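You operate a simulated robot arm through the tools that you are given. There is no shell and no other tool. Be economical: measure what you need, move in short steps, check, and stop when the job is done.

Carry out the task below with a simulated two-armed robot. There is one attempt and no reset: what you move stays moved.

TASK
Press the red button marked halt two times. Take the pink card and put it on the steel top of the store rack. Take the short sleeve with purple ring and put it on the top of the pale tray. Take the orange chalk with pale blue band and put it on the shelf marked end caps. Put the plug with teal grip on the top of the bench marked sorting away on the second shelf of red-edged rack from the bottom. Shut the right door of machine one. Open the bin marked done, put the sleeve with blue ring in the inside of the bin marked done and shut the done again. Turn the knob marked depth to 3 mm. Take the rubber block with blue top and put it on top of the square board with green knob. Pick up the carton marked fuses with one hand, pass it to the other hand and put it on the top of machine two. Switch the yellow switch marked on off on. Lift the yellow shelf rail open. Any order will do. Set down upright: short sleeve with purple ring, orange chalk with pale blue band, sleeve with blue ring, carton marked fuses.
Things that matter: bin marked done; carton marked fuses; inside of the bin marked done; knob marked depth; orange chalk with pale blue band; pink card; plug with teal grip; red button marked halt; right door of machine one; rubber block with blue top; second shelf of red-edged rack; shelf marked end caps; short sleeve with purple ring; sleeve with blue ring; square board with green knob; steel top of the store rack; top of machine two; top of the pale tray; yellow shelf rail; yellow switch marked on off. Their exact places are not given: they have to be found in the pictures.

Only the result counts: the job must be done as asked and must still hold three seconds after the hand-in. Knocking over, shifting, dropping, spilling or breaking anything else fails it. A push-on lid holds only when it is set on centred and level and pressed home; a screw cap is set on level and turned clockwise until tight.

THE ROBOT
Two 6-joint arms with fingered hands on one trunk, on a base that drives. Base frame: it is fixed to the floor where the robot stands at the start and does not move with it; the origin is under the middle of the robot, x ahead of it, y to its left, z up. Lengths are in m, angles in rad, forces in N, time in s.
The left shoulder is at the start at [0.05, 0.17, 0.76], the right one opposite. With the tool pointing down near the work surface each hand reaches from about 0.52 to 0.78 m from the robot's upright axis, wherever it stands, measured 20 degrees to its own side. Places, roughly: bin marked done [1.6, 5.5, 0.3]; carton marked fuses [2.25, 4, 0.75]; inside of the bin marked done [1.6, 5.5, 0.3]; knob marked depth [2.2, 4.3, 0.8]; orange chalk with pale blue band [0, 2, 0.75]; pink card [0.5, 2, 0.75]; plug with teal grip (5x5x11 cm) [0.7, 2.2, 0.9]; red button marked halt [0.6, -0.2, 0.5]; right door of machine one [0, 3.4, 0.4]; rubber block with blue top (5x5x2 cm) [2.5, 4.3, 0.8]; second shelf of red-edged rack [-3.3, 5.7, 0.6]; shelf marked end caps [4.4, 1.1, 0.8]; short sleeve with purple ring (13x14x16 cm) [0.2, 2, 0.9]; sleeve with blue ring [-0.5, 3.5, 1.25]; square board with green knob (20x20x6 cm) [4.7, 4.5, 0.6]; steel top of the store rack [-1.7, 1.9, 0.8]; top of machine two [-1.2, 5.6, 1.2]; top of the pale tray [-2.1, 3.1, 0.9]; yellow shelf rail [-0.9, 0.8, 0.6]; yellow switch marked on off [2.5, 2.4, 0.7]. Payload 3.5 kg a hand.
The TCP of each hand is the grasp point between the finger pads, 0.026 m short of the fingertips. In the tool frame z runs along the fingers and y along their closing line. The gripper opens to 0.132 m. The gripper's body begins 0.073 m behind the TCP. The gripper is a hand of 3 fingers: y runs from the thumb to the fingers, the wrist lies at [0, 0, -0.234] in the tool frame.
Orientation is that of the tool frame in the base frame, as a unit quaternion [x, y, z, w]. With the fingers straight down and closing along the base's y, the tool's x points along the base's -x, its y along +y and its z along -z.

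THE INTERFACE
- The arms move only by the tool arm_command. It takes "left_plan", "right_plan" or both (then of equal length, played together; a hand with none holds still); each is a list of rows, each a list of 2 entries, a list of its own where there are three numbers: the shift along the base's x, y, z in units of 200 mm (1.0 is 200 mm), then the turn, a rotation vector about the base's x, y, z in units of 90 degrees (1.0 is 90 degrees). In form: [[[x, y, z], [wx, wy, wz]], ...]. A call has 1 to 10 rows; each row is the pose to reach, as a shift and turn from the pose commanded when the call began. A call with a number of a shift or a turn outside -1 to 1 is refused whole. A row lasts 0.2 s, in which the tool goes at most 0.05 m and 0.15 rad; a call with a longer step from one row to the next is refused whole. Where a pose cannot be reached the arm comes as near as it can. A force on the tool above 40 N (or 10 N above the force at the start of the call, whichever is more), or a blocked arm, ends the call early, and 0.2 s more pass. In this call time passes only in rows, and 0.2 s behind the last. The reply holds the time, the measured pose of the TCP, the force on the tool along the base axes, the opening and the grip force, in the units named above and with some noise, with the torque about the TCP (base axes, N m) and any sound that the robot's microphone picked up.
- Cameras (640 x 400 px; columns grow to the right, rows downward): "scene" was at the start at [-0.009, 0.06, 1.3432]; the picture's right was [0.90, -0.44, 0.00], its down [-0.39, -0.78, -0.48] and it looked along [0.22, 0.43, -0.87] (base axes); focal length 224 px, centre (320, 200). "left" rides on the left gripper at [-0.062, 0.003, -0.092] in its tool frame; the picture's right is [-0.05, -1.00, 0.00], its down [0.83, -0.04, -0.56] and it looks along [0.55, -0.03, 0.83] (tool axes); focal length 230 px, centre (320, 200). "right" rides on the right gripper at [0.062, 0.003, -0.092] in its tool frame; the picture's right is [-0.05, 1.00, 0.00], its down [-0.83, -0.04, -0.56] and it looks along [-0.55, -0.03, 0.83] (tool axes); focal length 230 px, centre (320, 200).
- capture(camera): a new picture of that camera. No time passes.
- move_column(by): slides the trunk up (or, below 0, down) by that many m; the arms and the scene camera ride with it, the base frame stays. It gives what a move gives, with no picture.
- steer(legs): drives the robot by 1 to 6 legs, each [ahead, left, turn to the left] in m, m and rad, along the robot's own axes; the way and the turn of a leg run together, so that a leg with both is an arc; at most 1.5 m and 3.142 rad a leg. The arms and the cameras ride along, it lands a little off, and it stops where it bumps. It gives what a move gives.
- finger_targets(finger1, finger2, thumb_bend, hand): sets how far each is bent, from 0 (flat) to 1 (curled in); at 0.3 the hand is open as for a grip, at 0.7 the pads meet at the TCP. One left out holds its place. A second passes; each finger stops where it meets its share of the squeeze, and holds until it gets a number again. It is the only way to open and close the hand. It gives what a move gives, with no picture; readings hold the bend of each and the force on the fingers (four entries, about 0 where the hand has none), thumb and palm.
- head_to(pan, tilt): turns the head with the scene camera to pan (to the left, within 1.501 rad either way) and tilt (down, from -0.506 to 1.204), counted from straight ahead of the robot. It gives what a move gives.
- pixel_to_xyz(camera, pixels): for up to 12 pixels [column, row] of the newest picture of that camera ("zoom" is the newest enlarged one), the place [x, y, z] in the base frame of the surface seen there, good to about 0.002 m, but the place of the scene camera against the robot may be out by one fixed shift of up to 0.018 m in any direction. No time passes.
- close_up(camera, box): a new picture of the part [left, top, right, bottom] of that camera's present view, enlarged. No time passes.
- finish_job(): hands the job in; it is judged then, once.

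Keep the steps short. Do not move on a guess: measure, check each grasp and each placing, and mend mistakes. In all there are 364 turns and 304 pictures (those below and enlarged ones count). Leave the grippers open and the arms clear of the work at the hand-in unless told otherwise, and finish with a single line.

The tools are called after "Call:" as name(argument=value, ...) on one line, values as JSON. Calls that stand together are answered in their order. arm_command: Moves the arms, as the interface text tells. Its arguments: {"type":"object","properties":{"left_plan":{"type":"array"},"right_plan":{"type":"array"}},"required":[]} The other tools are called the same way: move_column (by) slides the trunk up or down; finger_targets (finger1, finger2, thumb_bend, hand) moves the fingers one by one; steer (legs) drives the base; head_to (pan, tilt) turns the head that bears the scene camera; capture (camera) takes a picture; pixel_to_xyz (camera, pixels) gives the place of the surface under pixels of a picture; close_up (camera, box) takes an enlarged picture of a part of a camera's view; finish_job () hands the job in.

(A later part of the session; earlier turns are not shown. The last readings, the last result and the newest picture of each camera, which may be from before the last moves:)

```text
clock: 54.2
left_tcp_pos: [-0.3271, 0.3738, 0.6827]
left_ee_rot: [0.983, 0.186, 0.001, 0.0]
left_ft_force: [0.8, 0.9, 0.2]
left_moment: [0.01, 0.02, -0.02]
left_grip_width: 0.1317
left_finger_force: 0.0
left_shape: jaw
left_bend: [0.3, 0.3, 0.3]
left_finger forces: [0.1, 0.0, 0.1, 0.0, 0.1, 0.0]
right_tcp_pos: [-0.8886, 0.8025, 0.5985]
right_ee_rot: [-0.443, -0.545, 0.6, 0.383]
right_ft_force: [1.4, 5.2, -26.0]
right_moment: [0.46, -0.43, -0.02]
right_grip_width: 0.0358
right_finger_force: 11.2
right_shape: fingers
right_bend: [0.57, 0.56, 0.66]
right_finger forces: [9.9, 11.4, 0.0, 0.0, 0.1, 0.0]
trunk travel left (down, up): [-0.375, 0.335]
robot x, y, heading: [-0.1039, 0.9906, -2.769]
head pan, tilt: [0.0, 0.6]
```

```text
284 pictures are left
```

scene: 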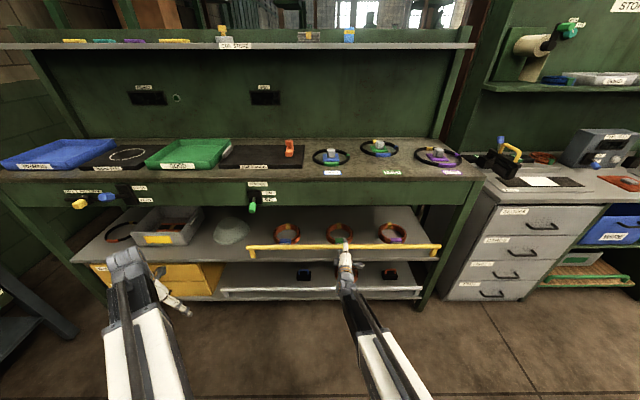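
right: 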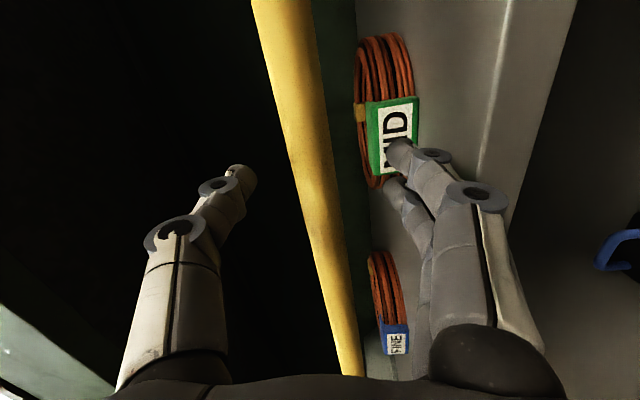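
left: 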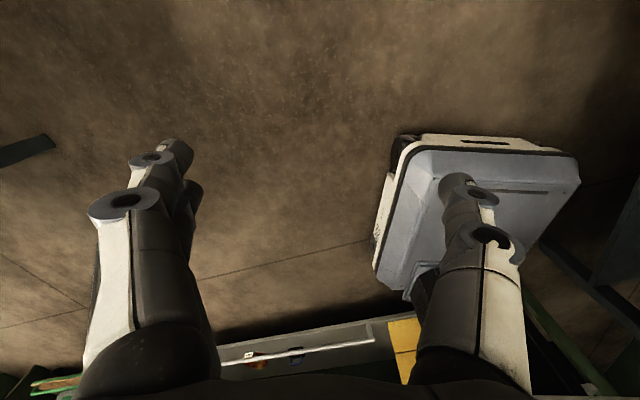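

The fingers gave a little at 26 N. I'll look closely at whether the rail moved.

Call:
close_up(camera="scene", box=[220, 200, 460, 320])

Call:
capture(camera="right")

```text
2.67 times, centred on (340, 260) of scene
```

zoom: 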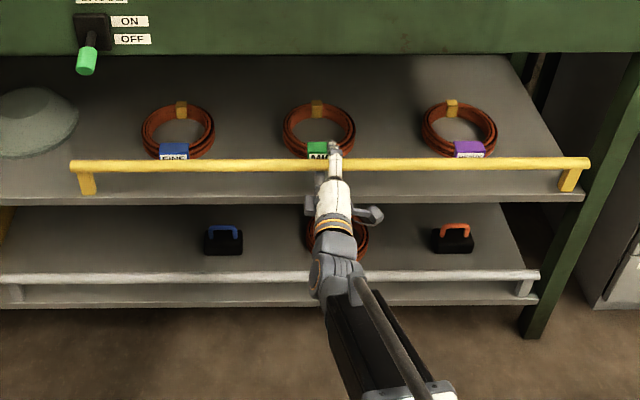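

```text
282 pictures are left
```

right: 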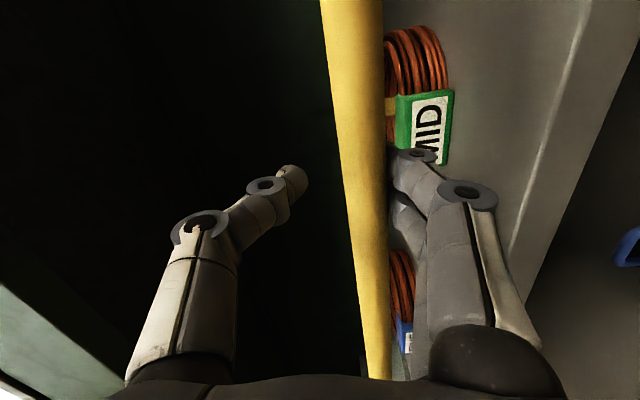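

Call:
pixel_to_xyz(camera="zoom", pixels=[[75, 165], [200, 166], [300, 165], [400, 163], [500, 162], [585, 161], [88, 190], [568, 188]])

Call:
pixel_to_xyz(camera="right", pixels=[[338, 50], [355, 50], [370, 50], [365, 300], [378, 300]])

```text
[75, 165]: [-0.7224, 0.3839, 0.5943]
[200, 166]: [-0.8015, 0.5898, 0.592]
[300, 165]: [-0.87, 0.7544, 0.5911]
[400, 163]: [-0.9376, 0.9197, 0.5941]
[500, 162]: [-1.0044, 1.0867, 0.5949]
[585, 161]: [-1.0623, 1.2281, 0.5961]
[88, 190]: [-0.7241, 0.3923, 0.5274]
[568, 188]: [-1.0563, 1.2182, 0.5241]
```

```text
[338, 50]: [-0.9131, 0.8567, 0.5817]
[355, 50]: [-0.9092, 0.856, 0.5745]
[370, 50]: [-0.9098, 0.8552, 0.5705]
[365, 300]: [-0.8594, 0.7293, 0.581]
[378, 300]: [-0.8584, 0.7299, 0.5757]
```

The rail hasn't moved (z still 0.575). I'll look at its end posts for how it is hinged.

Call:
close_up(camera="scene", box=[230, 230, 290, 280])

Call:
close_up(camera="scene", box=[400, 230, 460, 280])

```text
8.00 times, centred on (260, 255) of scene
```

zoom: 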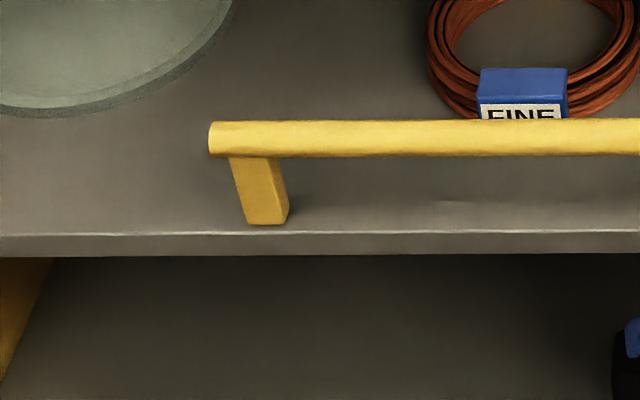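

```text
8.00 times, centred on (430, 255) of scene
```

zoom: 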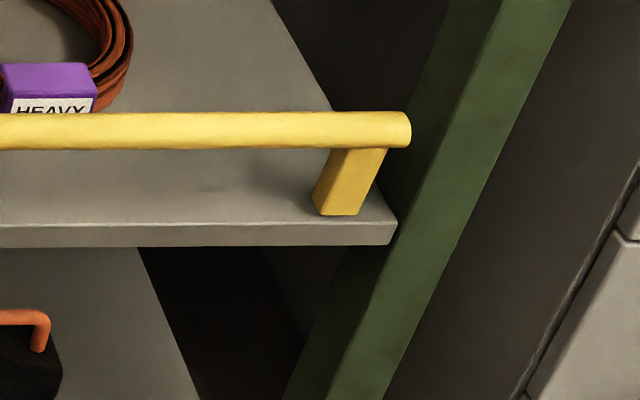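

Posts at both ends look alike, so it may lift straight up. I'll lower back, squeeze harder and lift again gently.

Call:
arm_command(right_plan=[[[0, 0, -0.05], [0, 0, 0]], [[0, 0, -0.1], [0, 0, 0]], [[0, 0, -0.15], [0, 0, 0]]])

Call:
finger_targets(hand="right", finger1=1.0, finger2=1.0, thumb_bend=1.0)

Call:
arm_command(right_plan=[[[0, 0, 0.05], [0, 0, 0]], [[0, 0, 0.1], [0, 0, 0]], [[0, 0, 0.15], [0, 0, 0]]])

Call:
capture(camera="right")

```text
clock: 55.0
left_tcp_pos: [-0.3255, 0.3741, 0.6846]
left_ee_rot: [0.983, 0.186, 0.001, 0.0]
left_ft_force: [-0.4, 0.7, 0.1]
left_moment: [0.0, -0.01, 0.0]
left_grip_width: 0.132
left_finger_force: 0.1
left_shape: jaw
left_bend: [0.3, 0.3, 0.3]
left_finger forces: [0.0, 0.0, 0.0, 0.0, 0.1, 0.1]
right_tcp_pos: [-0.8876, 0.8013, 0.5763]
right_ee_rot: [-0.44, -0.54, 0.605, 0.385]
right_ft_force: [-1.5, -1.8, 0.2]
right_moment: [0.01, 0.0, 0.01]
right_grip_width: 0.0189
right_finger_force: 1.3
right_shape: fingers
right_bend: [0.65, 0.65, 0.66]
right_finger forces: [0.3, 1.2, 0.0, 0.1, 1.5, 0.1]
trunk travel left (down, up): [-0.375, 0.335]
robot x, y, heading: [-0.1029, 0.9888, -2.767]
head pan, tilt: [0.0, 0.6]
```

```text
clock: 56.0
left_tcp_pos: [-0.3254, 0.373, 0.6842]
left_ee_rot: [0.983, 0.186, 0.0, 0.0]
left_ft_force: [-0.1, 0.2, 0.4]
left_moment: [0.0, 0.0, 0.03]
left_grip_width: 0.1317
left_finger_force: 0.1
left_shape: jaw
left_bend: [0.3, 0.3, 0.3]
left_finger forces: [0.0, 0.0, 0.1, 0.0, 0.0, 0.0]
right_tcp_pos: [-0.8872, 0.8041, 0.5739]
right_ee_rot: [-0.442, -0.542, 0.603, 0.384]
right_ft_force: [2.0, 0.9, -1.8]
right_moment: [0.03, 0.08, 0.05]
right_grip_width: 0.005
right_finger_force: 0.9
right_shape: fingers
right_bend: [0.87, 0.86, 0.94]
right_finger forces: [0.0, 2.2, 0.0, 0.1, 0.0, 0.1]
trunk travel left (down, up): [-0.375, 0.335]
robot x, y, heading: [-0.1024, 0.9887, -2.765]
head pan, tilt: [0.0, 0.6]
```

```text
clock: 57.0
left_tcp_pos: [-0.3266, 0.3727, 0.6832]
left_ee_rot: [0.983, 0.186, 0.001, 0.0]
left_ft_force: [-0.1, 0.7, 0.3]
left_moment: [-0.02, 0.01, -0.01]
left_grip_width: 0.1318
left_finger_force: 0.0
left_shape: jaw
left_bend: [0.3, 0.3, 0.3]
left_finger forces: [0.1, 0.0, 0.1, 0.0, 0.0, 0.1]
right_tcp_pos: [-0.8882, 0.8024, 0.5936]
right_ee_rot: [-0.446, -0.547, 0.597, 0.381]
right_ft_force: [-5.9, -2.0, -18.1]
right_moment: [0.04, 0.92, -0.05]
right_grip_width: 0.0047
right_finger_force: 7.3
right_shape: fingers
right_bend: [0.89, 0.88, 0.91]
right_finger forces: [0.1, 14.7, 0.0, 0.1, 0.1, 0.1]
trunk travel left (down, up): [-0.375, 0.335]
robot x, y, heading: [-0.107, 0.9924, -2.766]
head pan, tilt: [0.0, 0.6]
stopped in row 3 (right hand): the force on the tool passed its limit at 41 N (the readings are from after the stop); the commanded pose is now the measured one
```

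```text
279 pictures are left
```

right: 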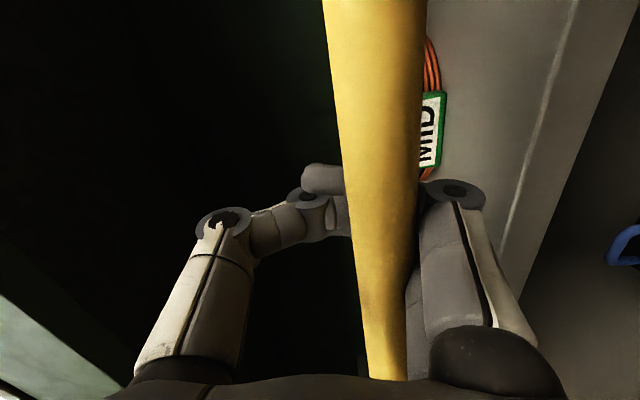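

The fingers curled right around the rail and it looks nearer. I'll measure it.

Call:
pixel_to_xyz(camera="right", pixels=[[345, 50], [380, 50], [410, 50], [370, 300], [388, 300], [402, 300]])

Call:
close_up(camera="scene", box=[220, 200, 460, 320])

```text
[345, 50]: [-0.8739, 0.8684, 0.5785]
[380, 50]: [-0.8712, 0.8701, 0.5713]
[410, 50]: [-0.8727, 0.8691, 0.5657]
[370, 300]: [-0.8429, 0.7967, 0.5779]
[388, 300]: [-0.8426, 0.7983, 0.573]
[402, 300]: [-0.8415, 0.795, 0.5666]
```

```text
2.67 times, centred on (340, 260) of scene
```

zoom: 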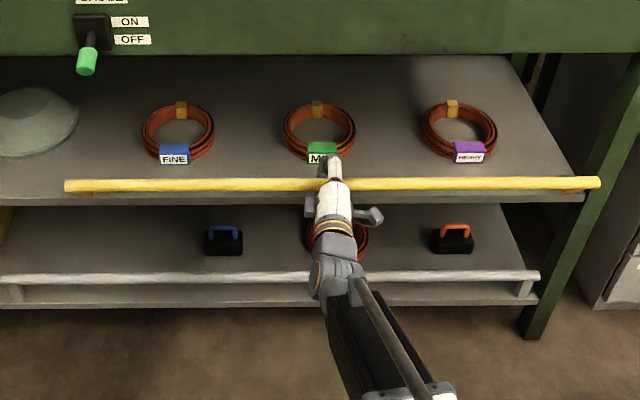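

The rail swung outward about its post feet (hinge at the shelf edge). I'll pull it further outward along that arc: out and down.

Call:
arm_command(right_plan=[[[0, 0, -0.06], [0, 0, 0]], [[0.046, 0.019, -0.1], [0, 0, 0]], [[0.093, 0.037, -0.14], [0, 0, 0]], [[0.139, 0.056, -0.2], [0, 0, 0]], [[0.16, 0.065, -0.28], [0, 0, 0]]])

Call:
capture(camera="right")

Call:
close_up(camera="scene", box=[220, 200, 460, 320])

```text
clock: 58.1
left_tcp_pos: [-0.3253, 0.3734, 0.6835]
left_ee_rot: [0.983, 0.186, 0.0, 0.001]
left_ft_force: [-0.8, 0.0, 0.0]
left_moment: [-0.01, -0.02, 0.02]
left_grip_width: 0.132
left_finger_force: 0.1
left_shape: jaw
left_bend: [0.3, 0.3, 0.3]
left_finger forces: [0.0, 0.0, 0.0, 0.0, 0.0, 0.1]
right_tcp_pos: [-0.8572, 0.8158, 0.5432]
right_ee_rot: [-0.444, -0.545, 0.6, 0.382]
right_ft_force: [0.4, -0.2, -2.4]
right_moment: [-0.02, 0.08, 0.0]
right_grip_width: 0.0048
right_finger_force: 0.9
right_shape: fingers
right_bend: [0.89, 0.87, 0.91]
right_finger forces: [0.0, 2.7, 0.1, 0.0, 0.1, 0.0]
trunk travel left (down, up): [-0.375, 0.335]
robot x, y, heading: [-0.1058, 0.9914, -2.766]
head pan, tilt: [0.0, 0.6]
```

```text
277 pictures are left
```

right: 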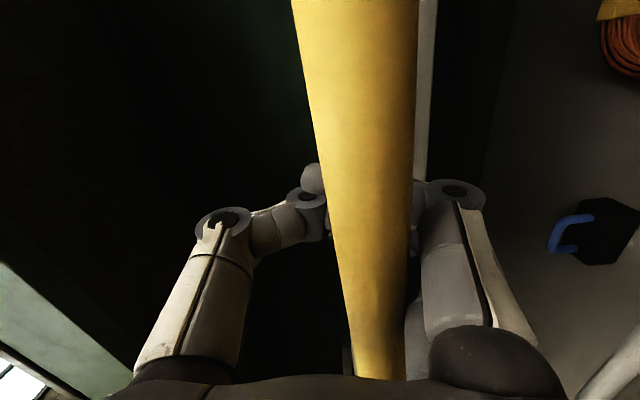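

```text
2.67 times, centred on (340, 260) of scene
```

zoom: 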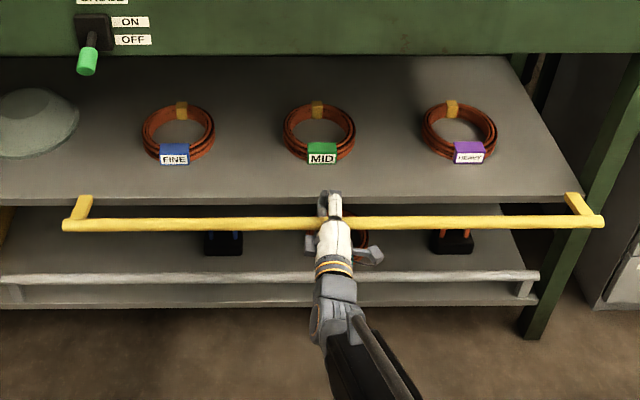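

The rail is about horizontal now. I'll measure it, and try to push on further to feel its stop.

Call:
pixel_to_xyz(camera="right", pixels=[[300, 30], [360, 50], [410, 50], [360, 300], [388, 300], [402, 300], [425, 60]])

Call:
pixel_to_xyz(camera="zoom", pixels=[[75, 224], [200, 224], [500, 222], [585, 221], [82, 203], [576, 200]])

Call:
arm_command(right_plan=[[[0, 0, -0.05], [0, 0, 0]], [[0, 0, -0.1], [0, 0, 0]], [[0, 0, -0.15], [0, 0, 0]], [[-0.03, -0.012, -0.2], [0, 0, 0]]])

Call:
close_up(camera="scene", box=[220, 200, 460, 320])

```text
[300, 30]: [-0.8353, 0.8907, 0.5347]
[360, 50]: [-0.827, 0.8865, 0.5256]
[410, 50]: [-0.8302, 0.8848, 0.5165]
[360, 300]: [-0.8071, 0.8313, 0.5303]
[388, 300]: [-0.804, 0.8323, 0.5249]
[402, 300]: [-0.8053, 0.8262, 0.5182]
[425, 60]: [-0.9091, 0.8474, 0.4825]
```

```text
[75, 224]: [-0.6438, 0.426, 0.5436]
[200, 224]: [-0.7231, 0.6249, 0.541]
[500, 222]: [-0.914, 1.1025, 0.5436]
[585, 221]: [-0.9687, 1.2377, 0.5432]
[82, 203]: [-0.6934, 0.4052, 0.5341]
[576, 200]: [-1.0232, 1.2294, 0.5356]
```

```text
clock: 59.1
left_tcp_pos: [-0.3261, 0.3747, 0.6832]
left_ee_rot: [0.983, 0.185, -0.001, 0.0]
left_ft_force: [-0.1, -0.5, -0.4]
left_moment: [0.0, -0.01, 0.0]
left_grip_width: 0.1319
left_finger_force: 0.1
left_shape: jaw
left_bend: [0.3, 0.3, 0.3]
left_finger forces: [0.0, 0.1, 0.0, 0.1, 0.1, 0.0]
right_tcp_pos: [-0.8617, 0.8143, 0.5024]
right_ee_rot: [-0.443, -0.545, 0.6, 0.382]
right_ft_force: [3.4, 0.6, -3.5]
right_moment: [-0.02, 0.13, 0.04]
right_grip_width: 0.0048
right_finger_force: 2.7
right_shape: fingers
right_bend: [0.89, 0.87, 0.91]
right_finger forces: [0.0, 4.7, 0.0, 0.0, 0.0, 0.0]
trunk travel left (down, up): [-0.375, 0.335]
robot x, y, heading: [-0.1059, 0.9902, -2.774]
head pan, tilt: [0.0, 0.6]
```

```text
2.67 times, centred on (340, 260) of scene
```

zoom: 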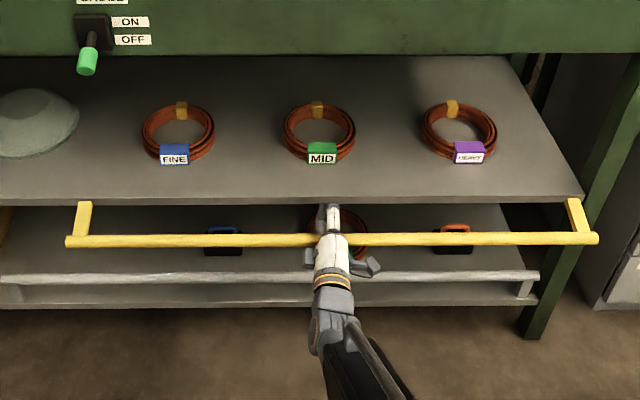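

It keeps swinging. I'll continue down and slightly in until it stops.

Call:
arm_command(right_plan=[[[-0.015, -0.006, -0.05], [0, 0, 0]], [[-0.04, -0.016, -0.1], [0, 0, 0]], [[-0.07, -0.028, -0.15], [0, 0, 0]], [[-0.12, -0.048, -0.2], [0, 0, 0]], [[-0.16, -0.064, -0.25], [0, 0, 0]]])

Call:
close_up(camera="scene", box=[220, 200, 460, 320])

Call:
capture(camera="right")

```text
clock: 60.4
left_tcp_pos: [-0.3241, 0.3725, 0.6829]
left_ee_rot: [0.982, 0.186, -0.001, -0.001]
left_ft_force: [0.3, -0.2, 0.4]
left_moment: [-0.02, 0.03, 0.01]
left_grip_width: 0.132
left_finger_force: 0.0
left_shape: jaw
left_bend: [0.3, 0.3, 0.3]
left_finger forces: [0.1, 0.0, 0.0, 0.1, 0.0, 0.1]
right_tcp_pos: [-0.8945, 0.801, 0.4518]
right_ee_rot: [-0.444, -0.545, 0.6, 0.383]
right_ft_force: [7.4, -2.0, -11.1]
right_moment: [-0.07, 0.57, -0.16]
right_grip_width: 0.0048
right_finger_force: 6.0
right_shape: fingers
right_bend: [0.89, 0.87, 0.91]
right_finger forces: [0.0, 12.1, 0.0, 0.0, 0.1, 0.1]
trunk travel left (down, up): [-0.375, 0.335]
robot x, y, heading: [-0.1045, 0.9848, -2.767]
head pan, tilt: [0.0, 0.6]
```

```text
2.67 times, centred on (340, 260) of scene
```

zoom: 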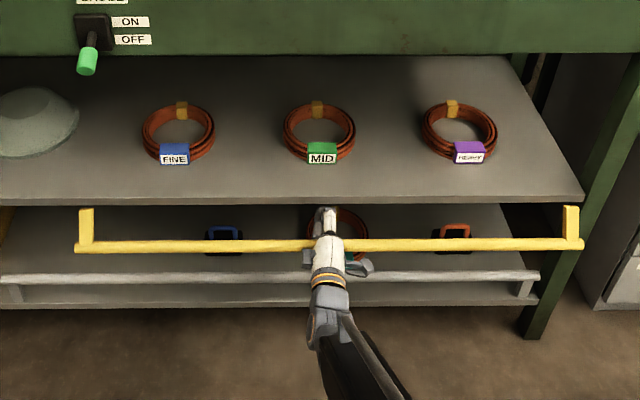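

```text
273 pictures are left
```

right: 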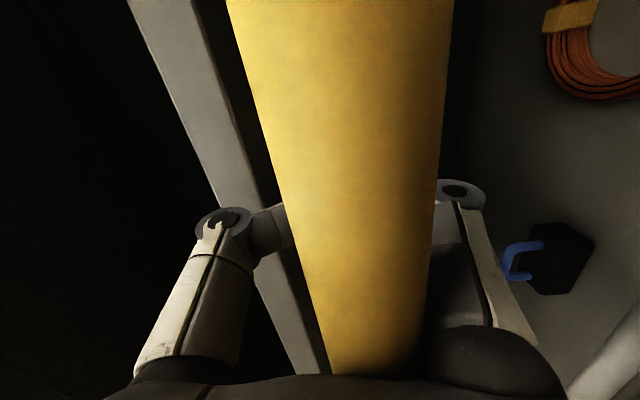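

Call:
pixel_to_xyz(camera="right", pixels=[[300, 50], [340, 100], [420, 100], [170, 80], [360, 330]])

Call:
pixel_to_xyz(camera="zoom", pixels=[[200, 246], [500, 245], [86, 220], [572, 218]])

Call:
arm_command(right_plan=[[[-0.03, -0.012, -0.04], [0, 0, 0]], [[-0.06, -0.024, -0.08], [0, 0, 0]]])

```text
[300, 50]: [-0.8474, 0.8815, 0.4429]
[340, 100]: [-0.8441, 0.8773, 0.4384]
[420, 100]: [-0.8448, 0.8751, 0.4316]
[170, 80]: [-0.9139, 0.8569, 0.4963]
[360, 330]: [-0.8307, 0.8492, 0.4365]
```

```text
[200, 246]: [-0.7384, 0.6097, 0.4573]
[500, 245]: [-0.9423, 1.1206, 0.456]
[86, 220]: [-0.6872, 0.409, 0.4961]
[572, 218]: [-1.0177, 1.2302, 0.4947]
```

```text
clock: 61.0
left_tcp_pos: [-0.3249, 0.3737, 0.6846]
left_ee_rot: [0.983, 0.186, 0.0, 0.0]
left_ft_force: [-0.8, -0.5, -0.1]
left_moment: [0.02, -0.01, 0.01]
left_grip_width: 0.1319
left_finger_force: 0.0
left_shape: jaw
left_bend: [0.3, 0.3, 0.3]
left_finger forces: [0.0, 0.0, 0.1, 0.0, 0.0, 0.1]
right_tcp_pos: [-0.8995, 0.8002, 0.4436]
right_ee_rot: [-0.444, -0.543, 0.599, 0.385]
right_ft_force: [1.1, 1.0, 2.0]
right_moment: [0.02, -0.24, 0.04]
right_grip_width: 0.0046
right_finger_force: 1.3
right_shape: fingers
right_bend: [0.89, 0.87, 0.91]
right_finger forces: [0.1, 0.0, 0.0, 0.0, 0.0, 2.5]
right hand out of reach, approached as far as the arm can: row 2
trunk travel left (down, up): [-0.375, 0.335]
robot x, y, heading: [-0.1039, 0.9891, -2.766]
head pan, tilt: [0.0, 0.6]
```

Call:
capture(camera="right")

Call:
pixel_to_xyz(camera="right", pixels=[[300, 50], [340, 100], [420, 100], [360, 330]])

```text
272 pictures are left
```

right: 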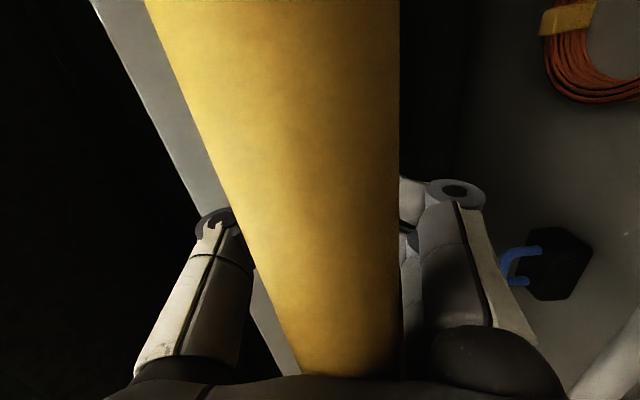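

```text
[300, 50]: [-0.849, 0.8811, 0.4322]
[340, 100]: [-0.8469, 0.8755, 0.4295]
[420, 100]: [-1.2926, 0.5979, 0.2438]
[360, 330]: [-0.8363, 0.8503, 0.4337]
```

It is still moving. I'll lower a bit more, the thumb pressing the rail further down.

Call:
arm_command(right_plan=[[[0.01, 0.004, -0.05], [0, 0, 0]], [[0.01, 0.004, -0.1], [0, 0, 0]], [[0.0, 0.0, -0.15], [0, 0, 0]], [[0, 0, -0.2], [0, 0, 0]]])

Call:
close_up(camera="scene", box=[220, 200, 460, 320])

Call:
pixel_to_xyz(camera="zoom", pixels=[[200, 246], [200, 250], [500, 245], [500, 249]])

```text
clock: 62.0
left_tcp_pos: [-0.3264, 0.3734, 0.6836]
left_ee_rot: [0.983, 0.185, 0.001, 0.0]
left_ft_force: [1.0, 1.0, 0.7]
left_moment: [-0.01, 0.02, 0.0]
left_grip_width: 0.132
left_finger_force: 0.0
left_shape: jaw
left_bend: [0.3, 0.3, 0.3]
left_finger forces: [0.1, 0.0, 0.0, 0.0, 0.1, 0.1]
right_tcp_pos: [-0.886, 0.8044, 0.4246]
right_ee_rot: [-0.445, -0.544, 0.599, 0.383]
right_ft_force: [0.1, 0.5, 0.2]
right_moment: [0.01, 0.0, 0.02]
right_grip_width: 0.0046
right_finger_force: 0.0
right_shape: fingers
right_bend: [0.89, 0.87, 0.91]
right_finger forces: [0.0, 0.0, 0.1, 0.1, 0.3, 0.0]
right hand out of reach, approached as far as the arm can: row 1, 2, 3, 4
trunk travel left (down, up): [-0.375, 0.335]
robot x, y, heading: [-0.1052, 0.9948, -2.77]
head pan, tilt: [0.0, 0.6]
```

```text
2.67 times, centred on (340, 260) of scene
```

zoom: 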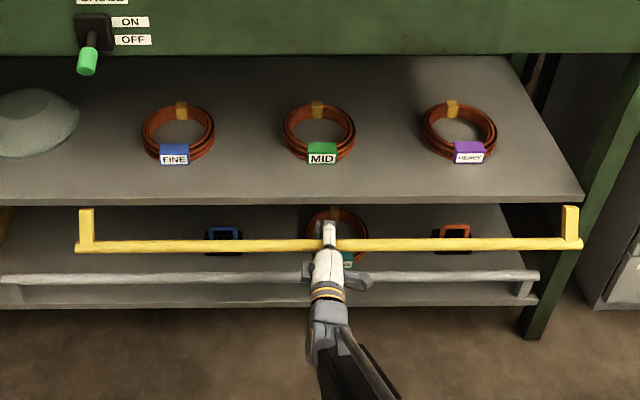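

```text
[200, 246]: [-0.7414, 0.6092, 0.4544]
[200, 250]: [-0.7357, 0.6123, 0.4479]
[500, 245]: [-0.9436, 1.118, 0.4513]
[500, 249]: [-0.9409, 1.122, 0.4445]
```

The arm is at its low limit; I'll lower the trunk a bit so the thumb presses the rail further and feels its stop.

Call:
move_column(by=-0.03)

Call:
close_up(camera="scene", box=[220, 180, 460, 320])

Call:
capture(camera="right")

Call:
pixel_to_xyz(camera="right", pixels=[[270, 50], [300, 100], [340, 100], [330, 330]])

```text
clock: 62.4
left_tcp_pos: [-0.3244, 0.3745, 0.6708]
left_ee_rot: [0.983, 0.185, -0.001, 0.0]
left_ft_force: [0.3, -0.2, -0.3]
left_moment: [0.02, -0.02, 0.0]
left_grip_width: 0.132
left_finger_force: 0.0
left_shape: jaw
left_bend: [0.3, 0.3, 0.3]
left_finger forces: [0.0, 0.1, 0.0, 0.1, 0.1, 0.1]
right_tcp_pos: [-0.8874, 0.8042, 0.4251]
right_ee_rot: [-0.439, -0.537, 0.606, 0.389]
right_ft_force: [8.0, 4.4, 16.9]
right_moment: [0.21, -0.65, 0.07]
right_grip_width: 0.0044
right_finger_force: 8.7
right_shape: fingers
right_bend: [0.89, 0.87, 0.93]
right_finger forces: [0.1, 0.0, 0.0, 0.1, 17.5, 0.1]
trunk travel left (down, up): [-0.36, 0.35]
robot x, y, heading: [-0.1033, 0.986, -2.768]
head pan, tilt: [0.0, 0.6]
stopped: the force on the tool passed its limit at 50 N (the readings are from after the stop); the commanded pose is now the measured one
```

```text
2.67 times, centred on (340, 250) of scene
```

zoom: 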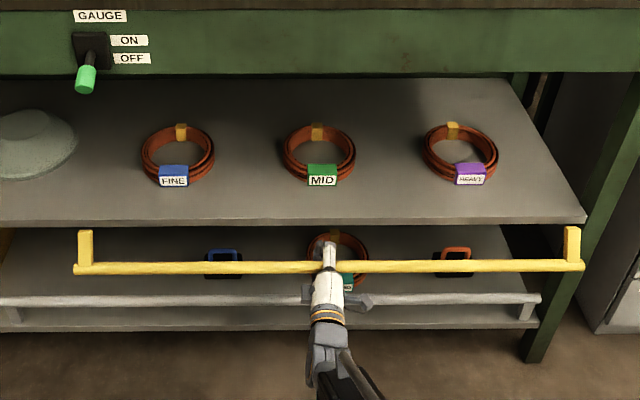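

```text
269 pictures are left
```

right: 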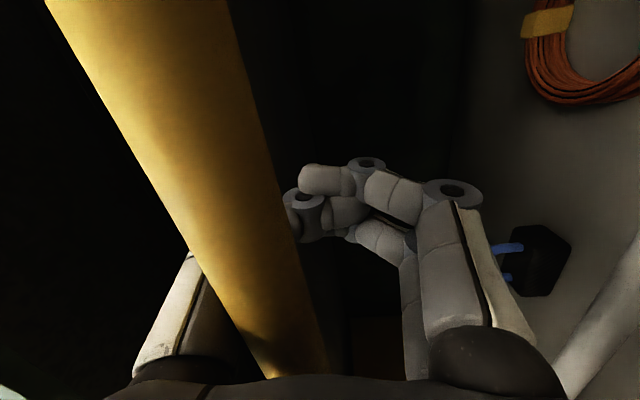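

```text
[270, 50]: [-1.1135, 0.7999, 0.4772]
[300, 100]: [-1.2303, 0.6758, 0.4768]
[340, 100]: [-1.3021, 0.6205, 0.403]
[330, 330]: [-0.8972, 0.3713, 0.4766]
```

The rail is at its stop (50 N reaction), so it's fully open. I'll relieve the press, open the fingers, and draw the hand straight out.

Call:
move_column(by=0.01)

Call:
finger_targets(hand="right", finger1=0.45, finger2=0.45, thumb_bend=0.5)

Call:
capture(camera="right")

```text
clock: 63.0
left_tcp_pos: [-0.3256, 0.3724, 0.6799]
left_ee_rot: [0.983, 0.186, 0.0, 0.0]
left_ft_force: [0.0, 0.5, 0.0]
left_moment: [-0.05, 0.02, -0.01]
left_grip_width: 0.1317
left_finger_force: 0.1
left_shape: jaw
left_bend: [0.3, 0.3, 0.3]
left_finger forces: [0.0, 0.1, 0.1, 0.1, 0.0, 0.0]
right_tcp_pos: [-0.8873, 0.8035, 0.4295]
right_ee_rot: [-0.441, -0.539, 0.605, 0.387]
right_ft_force: [0.6, 0.4, 0.5]
right_moment: [0.0, -0.02, 0.05]
right_grip_width: 0.0049
right_finger_force: 0.0
right_shape: fingers
right_bend: [0.89, 0.87, 0.93]
right_finger forces: [0.1, 0.0, 0.0, 0.0, 0.0, 0.0]
trunk travel left (down, up): [-0.37, 0.34]
robot x, y, heading: [-0.105, 0.9896, -2.761]
head pan, tilt: [0.0, 0.6]
```

```text
clock: 64.0
left_tcp_pos: [-0.3261, 0.3723, 0.6794]
left_ee_rot: [0.983, 0.185, 0.0, 0.0]
left_ft_force: [-0.3, 0.2, -0.4]
left_moment: [-0.05, 0.01, 0.02]
left_grip_width: 0.1318
left_finger_force: 0.1
left_shape: jaw
left_bend: [0.3, 0.3, 0.3]
left_finger forces: [0.0, 0.0, 0.0, 0.0, 0.0, 0.1]
right_tcp_pos: [-0.8866, 0.8033, 0.429]
right_ee_rot: [-0.441, -0.539, 0.605, 0.386]
right_ft_force: [2.5, -0.3, -8.8]
right_moment: [-0.01, 0.06, -0.05]
right_grip_width: 0.069
right_finger_force: 4.4
right_shape: fingers
right_bend: [0.45, 0.45, 0.52]
right_finger forces: [0.0, 0.1, 0.0, 0.0, 8.9, 0.0]
trunk travel left (down, up): [-0.37, 0.34]
robot x, y, heading: [-0.1038, 0.9881, -2.764]
head pan, tilt: [0.0, 0.6]
```

```text
268 pictures are left
```

right: 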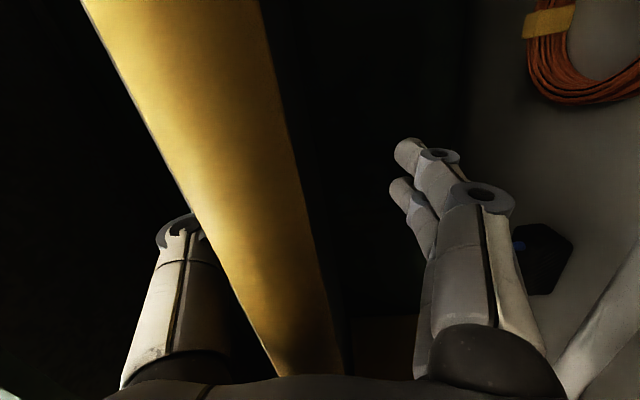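

The thumb lightly touches the shelf's underside. I'll close it a touch and draw back.

Call:
finger_targets(hand="right", finger1=0.4, finger2=0.4, thumb_bend=0.56)

Call:
arm_command(right_plan=[[[0.07, 0.028, 0], [0, 0, 0]], [[0.14, 0.056, 0], [0, 0, 0]], [[0.24, 0.096, 0], [0, 0, 0]]])

Call:
capture(camera="right")

```text
clock: 65.0
left_tcp_pos: [-0.3265, 0.3738, 0.6792]
left_ee_rot: [0.983, 0.186, 0.0, 0.0]
left_ft_force: [-0.5, 0.5, -0.9]
left_moment: [-0.03, 0.0, 0.04]
left_grip_width: 0.1319
left_finger_force: 0.1
left_shape: jaw
left_bend: [0.3, 0.3, 0.3]
left_finger forces: [0.0, 0.1, 0.1, 0.1, 0.0, 0.0]
right_tcp_pos: [-0.8875, 0.8036, 0.4304]
right_ee_rot: [-0.441, -0.538, 0.605, 0.387]
right_ft_force: [0.0, -1.2, 0.4]
right_moment: [0.02, -0.02, 0.02]
right_grip_width: 0.0736
right_finger_force: 0.2
right_shape: fingers
right_bend: [0.4, 0.4, 0.56]
right_finger forces: [0.0, 0.1, 0.0, 0.0, 0.1, 0.0]
trunk travel left (down, up): [-0.37, 0.34]
robot x, y, heading: [-0.1072, 0.9917, -2.769]
head pan, tilt: [0.0, 0.6]
```

```text
clock: 65.8
left_tcp_pos: [-0.3256, 0.374, 0.6783]
left_ee_rot: [0.983, 0.186, 0.0, 0.0]
left_ft_force: [0.3, 0.5, -0.3]
left_moment: [0.01, 0.0, -0.02]
left_grip_width: 0.1318
left_finger_force: 0.1
left_shape: jaw
left_bend: [0.3, 0.3, 0.3]
left_finger forces: [0.1, 0.1, 0.1, 0.0, 0.0, 0.0]
right_tcp_pos: [-0.839, 0.8239, 0.4304]
right_ee_rot: [-0.441, -0.538, 0.605, 0.388]
right_ft_force: [0.2, 0.7, -0.1]
right_moment: [-0.01, -0.02, 0.02]
right_grip_width: 0.0741
right_finger_force: 0.1
right_shape: fingers
right_bend: [0.4, 0.4, 0.56]
right_finger forces: [0.0, 0.0, 0.0, 0.0, 0.0, 0.1]
trunk travel left (down, up): [-0.37, 0.34]
robot x, y, heading: [-0.104, 0.9884, -2.767]
head pan, tilt: [0.0, 0.6]
```

```text
267 pictures are left
```

right: 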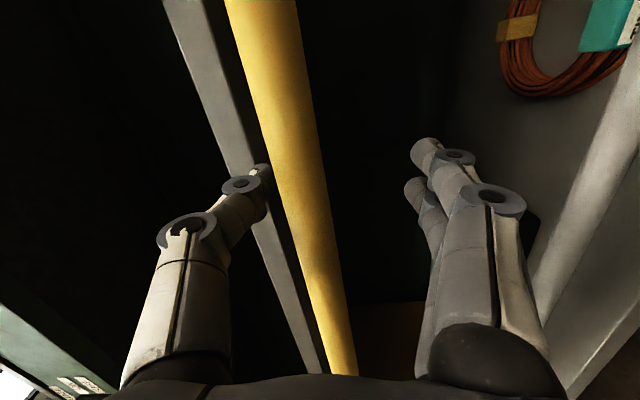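

The hand comes clear with the rail left hanging. I'll withdraw further, then lift.

Call:
arm_command(right_plan=[[[0.2, 0.08, 0], [0, 0, 0]], [[0.4, 0.16, 0], [0, 0, 0]], [[0.6, 0.24, 0], [0, 0, 0]], [[0.6, 0.24, 0.25], [0, 0, 0]], [[0.6, 0.24, 0.5], [0, 0, 0]], [[0.6, 0.24, 0.75], [0, 0, 0]], [[0.6, 0.24, 1.0], [0, 0, 0]]])

Call:
close_up(camera="scene", box=[220, 180, 460, 320])

```text
clock: 67.4
left_tcp_pos: [-0.3248, 0.3746, 0.6791]
left_ee_rot: [0.983, 0.186, 0.001, 0.0]
left_ft_force: [-0.1, 0.4, 0.2]
left_moment: [0.02, 0.01, -0.01]
left_grip_width: 0.1319
left_finger_force: 0.0
left_shape: jaw
left_bend: [0.3, 0.3, 0.3]
left_finger forces: [0.0, 0.0, 0.1, 0.1, 0.1, 0.0]
right_tcp_pos: [-0.7171, 0.8689, 0.6305]
right_ee_rot: [-0.441, -0.539, 0.605, 0.387]
right_ft_force: [0.0, 0.6, -0.4]
right_moment: [0.03, 0.05, -0.01]
right_grip_width: 0.074
right_finger_force: 0.2
right_shape: fingers
right_bend: [0.4, 0.4, 0.56]
right_finger forces: [0.1, 0.0, 0.1, 0.0, 0.1, 0.1]
right hand out of reach, approached as far as the arm can: row 3
trunk travel left (down, up): [-0.37, 0.34]
robot x, y, heading: [-0.1044, 0.9856, -2.772]
head pan, tilt: [0.0, 0.6]
```

```text
2.67 times, centred on (340, 250) of scene
```

zoom: 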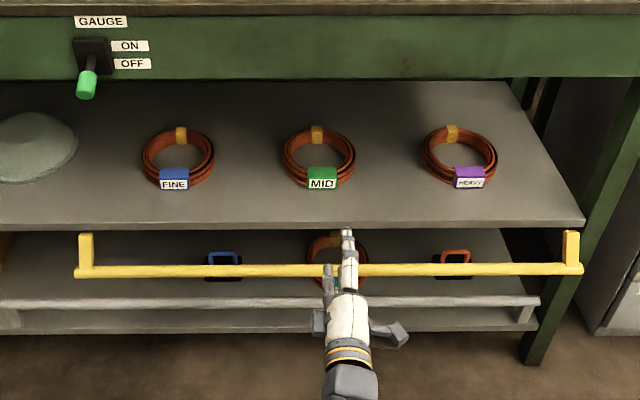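

The rail stays open. I'll back off 0.3 m, then roll the hand back and point it down.

Call:
steer(legs=[[-0.3, 0, 0]])

Call:
arm_command(right_plan=[[[0, 0, 0], [-0.086, -0.034, 0]], [[0, 0, 0], [-0.172, -0.069, 0]], [[0, 0, 0], [-0.258, -0.104, 0]], [[0, 0, 0], [-0.344, -0.138, 0]], [[0, 0, 0], [-0.43, -0.173, 0]], [[0, 0, 0], [-0.516, -0.207, 0]], [[0, 0, 0], [-0.602, -0.242, 0]], [[0, 0, 0], [-0.688, -0.277, 0]], [[0, 0, 0], [-0.774, -0.311, 0]], [[0, 0, 0], [-0.86, -0.346, 0]]])

Call:
arm_command(right_plan=[[[0, 0, 0.1], [0.035, -0.088, 0]], [[0, 0, 0.2], [0.07, -0.176, 0]], [[0, 0, 0.3], [0.105, -0.264, 0]], [[0, 0, 0.4], [0.14, -0.352, 0]], [[0, 0, 0.5], [0.175, -0.44, 0]], [[0, 0, 0.6], [0.21, -0.528, 0]], [[0, 0, 0.7], [0.245, -0.616, 0]], [[0, 0, 0.8], [0.28, -0.704, 0]], [[0, 0, 0.9], [0.315, -0.792, 0]], [[0, 0, 1], [0.35, -0.88, 0]]])

Call:
finger_targets(hand="right", finger1=0.3, finger2=0.3, thumb_bend=0.3)

```text
clock: 69.3
left_tcp_pos: [-0.0753, 0.4659, 0.6776]
left_ee_rot: [0.982, 0.19, 0.003, 0.0]
left_ft_force: [-0.5, 0.2, 0.5]
left_moment: [-0.03, 0.0, 0.01]
left_grip_width: 0.132
left_finger_force: 0.2
left_shape: jaw
left_bend: [0.3, 0.3, 0.3]
left_finger forces: [0.0, 0.0, 0.0, 0.1, 0.0, 0.0]
right_tcp_pos: [-0.4737, 0.9577, 0.6261]
right_ee_rot: [-0.44, -0.541, 0.605, 0.385]
right_ft_force: [-0.1, 0.3, 0.5]
right_moment: [0.04, -0.01, 0.01]
right_grip_width: 0.0744
right_finger_force: 0.0
right_shape: fingers
right_bend: [0.4, 0.4, 0.56]
right_finger forces: [0.0, 0.1, 0.0, 0.1, 0.0, 0.1]
trunk travel left (down, up): [-0.37, 0.34]
robot x, y, heading: [0.1392, 1.0846, -2.761]
head pan, tilt: [0.0, 0.6]
stopped in leg 1: the robot was blocked; the commanded pose is now the measured one
```

```text
clock: 71.5
left_tcp_pos: [-0.0786, 0.4658, 0.6745]
left_ee_rot: [0.982, 0.19, 0.004, -0.001]
left_ft_force: [0.0, 0.7, -0.9]
left_moment: [0.01, -0.01, 0.01]
left_grip_width: 0.1322
left_finger_force: 0.0
left_shape: jaw
left_bend: [0.3, 0.3, 0.3]
left_finger forces: [0.0, 0.0, 0.1, 0.0, 0.1, 0.0]
right_tcp_pos: [-0.4798, 0.9577, 0.6189]
right_ee_rot: [0.718, 0.124, -0.674, 0.119]
right_ft_force: [-0.7, 0.1, -0.7]
right_moment: [0.0, -0.01, -0.03]
right_grip_width: 0.0743
right_finger_force: 0.0
right_shape: fingers
right_bend: [0.4, 0.4, 0.56]
right_finger forces: [0.1, 0.0, 0.1, 0.0, 0.0, 0.1]
right hand out of reach, approached as far as the arm can: row 7, 8, 9, 10
trunk travel left (down, up): [-0.37, 0.34]
robot x, y, heading: [0.1429, 1.0842, -2.763]
head pan, tilt: [0.0, 0.6]
```

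```text
clock: 73.7
left_tcp_pos: [-0.077, 0.4658, 0.6756]
left_ee_rot: [0.982, 0.189, 0.005, 0.0]
left_ft_force: [-0.4, 0.0, -0.2]
left_moment: [-0.01, 0.02, 0.02]
left_grip_width: 0.1321
left_finger_force: 0.1
left_shape: jaw
left_bend: [0.3, 0.3, 0.3]
left_finger forces: [0.1, 0.1, 0.0, 0.1, 0.0, 0.0]
right_tcp_pos: [-0.4813, 0.9552, 0.8176]
right_ee_rot: [0.982, 0.187, -0.01, -0.015]
right_ft_force: [0.4, 0.9, -0.2]
right_moment: [0.03, -0.04, 0.0]
right_grip_width: 0.0742
right_finger_force: 0.1
right_shape: fingers
right_bend: [0.4, 0.4, 0.56]
right_finger forces: [0.0, 0.1, 0.0, 0.0, 0.0, 0.0]
right hand out of reach, approached as far as the arm can: row 1, 2, 3, 4, 5
trunk travel left (down, up): [-0.37, 0.34]
robot x, y, heading: [0.1425, 1.0859, -2.761]
head pan, tilt: [0.0, 0.6]
```

```text
clock: 74.7
left_tcp_pos: [-0.0778, 0.4669, 0.6757]
left_ee_rot: [0.982, 0.189, 0.005, 0.0]
left_ft_force: [0.5, -0.5, -0.1]
left_moment: [-0.02, -0.03, -0.03]
left_grip_width: 0.1321
left_finger_force: 0.1
left_shape: jaw
left_bend: [0.3, 0.3, 0.3]
left_finger forces: [0.1, 0.2, 0.1, 0.0, 0.0, 0.0]
right_tcp_pos: [-0.4818, 0.9544, 0.8183]
right_ee_rot: [0.982, 0.186, -0.012, -0.015]
right_ft_force: [0.0, 0.2, -0.7]
right_moment: [-0.01, -0.01, 0.04]
right_grip_width: 0.134
right_finger_force: 0.1
right_shape: fingers
right_bend: [0.3, 0.3, 0.3]
right_finger forces: [0.0, 0.1, 0.0, 0.1, 0.1, 0.0]
trunk travel left (down, up): [-0.37, 0.34]
robot x, y, heading: [0.1445, 1.0881, -2.763]
head pan, tilt: [0.0, 0.6]
```

The base brushed the sorting bench's corner post. I'll go ahead a little, slide away from the bench, turn to face it, and check that nothing shifted.

Call:
steer(legs=[[0.08, 0.05, 0], [0, 0.5, 0], [0, 0, -1.562]])

Call:
head_to(pan=0, tilt=0.55)

Call:
capture(camera="scene")

```text
clock: 82.2
left_tcp_pos: [-0.3465, 0.7656, 0.6792]
left_ee_rot: [0.829, -0.56, 0.0, 0.0]
left_ft_force: [-0.2, -0.3, -0.2]
left_moment: [0.02, 0.01, 0.0]
left_grip_width: 0.1319
left_finger_force: 0.1
left_shape: jaw
left_bend: [0.3, 0.3, 0.3]
left_finger forces: [0.0, 0.0, 0.1, 0.0, 0.0, 0.0]
right_tcp_pos: [0.1424, 1.1682, 0.8249]
right_ee_rot: [0.827, -0.562, -0.001, -0.022]
right_ft_force: [0.3, -0.1, 0.2]
right_moment: [-0.01, 0.0, 0.0]
right_grip_width: 0.1339
right_finger_force: 0.2
right_shape: fingers
right_bend: [0.3, 0.3, 0.3]
right_finger forces: [0.1, 0.0, 0.1, 0.0, 0.0, 0.0]
trunk travel left (down, up): [-0.37, 0.34]
robot x, y, heading: [0.2719, 0.5498, 1.957]
head pan, tilt: [0.0, 0.6]
```

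```text
clock: 82.8
left_tcp_pos: [-0.3464, 0.7643, 0.6799]
left_ee_rot: [0.829, -0.56, 0.0, 0.001]
left_ft_force: [-0.6, -0.7, -0.2]
left_moment: [0.02, -0.02, 0.0]
left_grip_width: 0.1318
left_finger_force: 0.0
left_shape: jaw
left_bend: [0.3, 0.3, 0.3]
left_finger forces: [0.0, 0.0, 0.0, 0.1, 0.0, 0.0]
right_tcp_pos: [0.1423, 1.1681, 0.8238]
right_ee_rot: [0.827, -0.562, -0.001, -0.022]
right_ft_force: [0.8, 0.2, -0.6]
right_moment: [-0.01, 0.01, -0.01]
right_grip_width: 0.134
right_finger_force: 0.1
right_shape: fingers
right_bend: [0.3, 0.3, 0.3]
right_finger forces: [0.1, 0.0, 0.0, 0.0, 0.0, 0.0]
trunk travel left (down, up): [-0.37, 0.34]
robot x, y, heading: [0.2737, 0.5496, 1.952]
head pan, tilt: [0.0, 0.55]
```

```text
265 pictures are left
```

scene: 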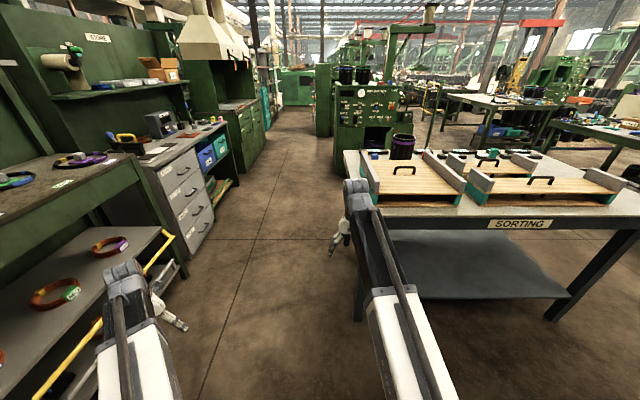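

The sorting bench items lie towards its far side behind wooden trays. I'll zoom in to identify them and measure.

Call:
close_up(camera="scene", box=[330, 110, 640, 240])

Call:
pixel_to_xyz(camera="scene", pixels=[[402, 145], [350, 152], [480, 215], [560, 310], [360, 318], [375, 155], [432, 150], [595, 165], [490, 155], [635, 225]])

```text
2.06 times, centred on (485, 175) of scene
```

zoom: 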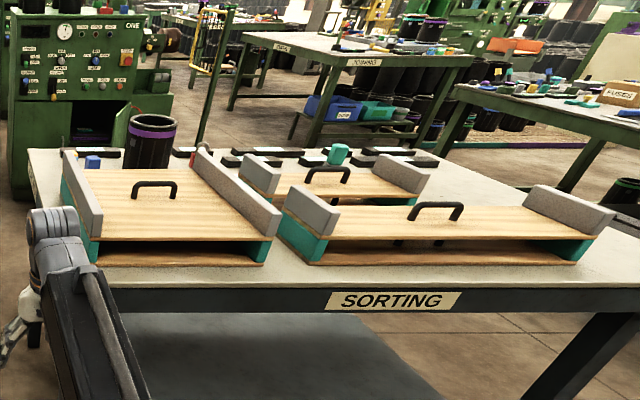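

```text
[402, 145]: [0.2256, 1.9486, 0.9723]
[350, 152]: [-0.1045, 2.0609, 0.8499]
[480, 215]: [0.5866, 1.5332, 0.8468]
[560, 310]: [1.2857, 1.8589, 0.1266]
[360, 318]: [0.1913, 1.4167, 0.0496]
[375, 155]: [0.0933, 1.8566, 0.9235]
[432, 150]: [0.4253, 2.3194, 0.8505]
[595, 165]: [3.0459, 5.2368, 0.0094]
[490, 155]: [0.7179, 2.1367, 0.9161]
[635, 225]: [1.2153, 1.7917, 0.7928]
```

I'll drive round the left end of the bench to its far side, in legs, then look.

Call:
steer(legs=[[0, 0.21, 0], [1.1, 0, 0], [1.1, 0, 0]])

Call:
head_to(pan=-0.5, tilt=0.5)

Call:
capture(camera="scene")

Call:
head_to(pan=-1.45, tilt=0.6)

Call:
capture(camera="scene")

```text
clock: 94.8
left_tcp_pos: [-1.3521, 2.6956, 0.6791]
left_ee_rot: [0.832, -0.554, 0.0, 0.001]
left_ft_force: [0.1, 0.0, -0.2]
left_moment: [0.01, -0.03, 0.0]
left_grip_width: 0.1319
left_finger_force: 0.0
left_shape: jaw
left_bend: [0.3, 0.3, 0.3]
left_finger forces: [0.1, 0.0, 0.0, 0.1, 0.1, 0.0]
right_tcp_pos: [-0.8682, 3.1056, 0.8236]
right_ee_rot: [0.831, -0.555, -0.001, -0.022]
right_ft_force: [0.6, -0.1, -1.0]
right_moment: [-0.03, 0.01, 0.0]
right_grip_width: 0.1341
right_finger_force: 0.1
right_shape: fingers
right_bend: [0.3, 0.3, 0.3]
right_finger forces: [0.0, 0.1, 0.1, 0.0, 0.0, 0.1]
trunk travel left (down, up): [-0.37, 0.34]
robot x, y, heading: [-0.7317, 2.4913, 1.964]
head pan, tilt: [0.0, 0.55]
```

```text
clock: 95.7
left_tcp_pos: [-1.352, 2.6967, 0.6802]
left_ee_rot: [0.832, -0.554, 0.0, 0.0]
left_ft_force: [0.4, -0.3, -1.0]
left_moment: [-0.01, 0.01, 0.02]
left_grip_width: 0.1317
left_finger_force: 0.0
left_shape: jaw
left_bend: [0.3, 0.3, 0.3]
left_finger forces: [0.0, 0.0, 0.0, 0.0, 0.0, 0.1]
right_tcp_pos: [-0.871, 3.1056, 0.8245]
right_ee_rot: [0.832, -0.555, -0.001, -0.022]
right_ft_force: [-0.1, -0.3, -0.4]
right_moment: [-0.01, 0.01, 0.0]
right_grip_width: 0.134
right_finger_force: 0.0
right_shape: fingers
right_bend: [0.3, 0.3, 0.3]
right_finger forces: [0.0, 0.0, 0.1, 0.0, 0.0, 0.0]
trunk travel left (down, up): [-0.37, 0.34]
robot x, y, heading: [-0.7316, 2.4888, 1.966]
head pan, tilt: [-0.499, 0.499]
```

```text
263 pictures are left
```

scene: 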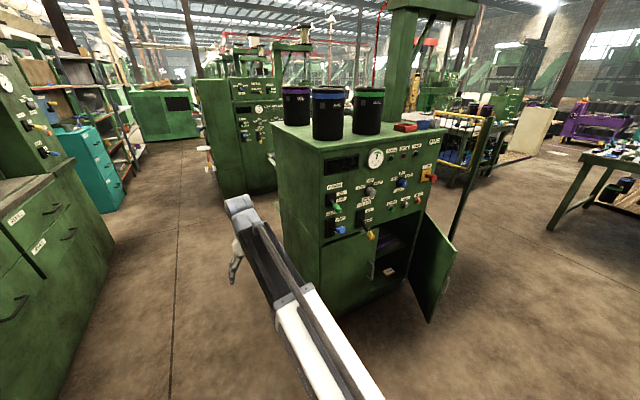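

```text
clock: 96.9
left_tcp_pos: [-1.3512, 2.6963, 0.6809]
left_ee_rot: [0.832, -0.554, 0.0, -0.001]
left_ft_force: [-0.3, 0.4, 0.4]
left_moment: [0.04, 0.01, 0.02]
left_grip_width: 0.1319
left_finger_force: 0.1
left_shape: jaw
left_bend: [0.3, 0.3, 0.3]
left_finger forces: [0.0, 0.0, 0.0, 0.1, 0.0, 0.0]
right_tcp_pos: [-0.8684, 3.1065, 0.8244]
right_ee_rot: [0.831, -0.556, -0.002, -0.022]
right_ft_force: [-0.5, -0.4, 1.6]
right_moment: [0.02, 0.03, 0.02]
right_grip_width: 0.1342
right_finger_force: 0.1
right_shape: fingers
right_bend: [0.3, 0.3, 0.3]
right_finger forces: [0.0, 0.0, 0.0, 0.0, 0.1, 0.0]
trunk travel left (down, up): [-0.37, 0.34]
robot x, y, heading: [-0.7303, 2.4908, 1.97]
head pan, tilt: [-1.45, 0.6]
```

```text
262 pictures are left
```

scene: 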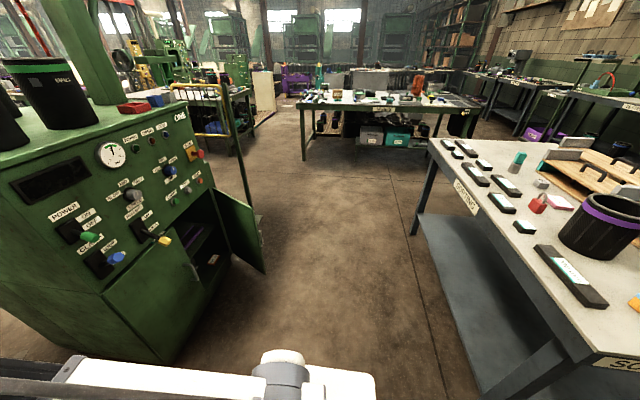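

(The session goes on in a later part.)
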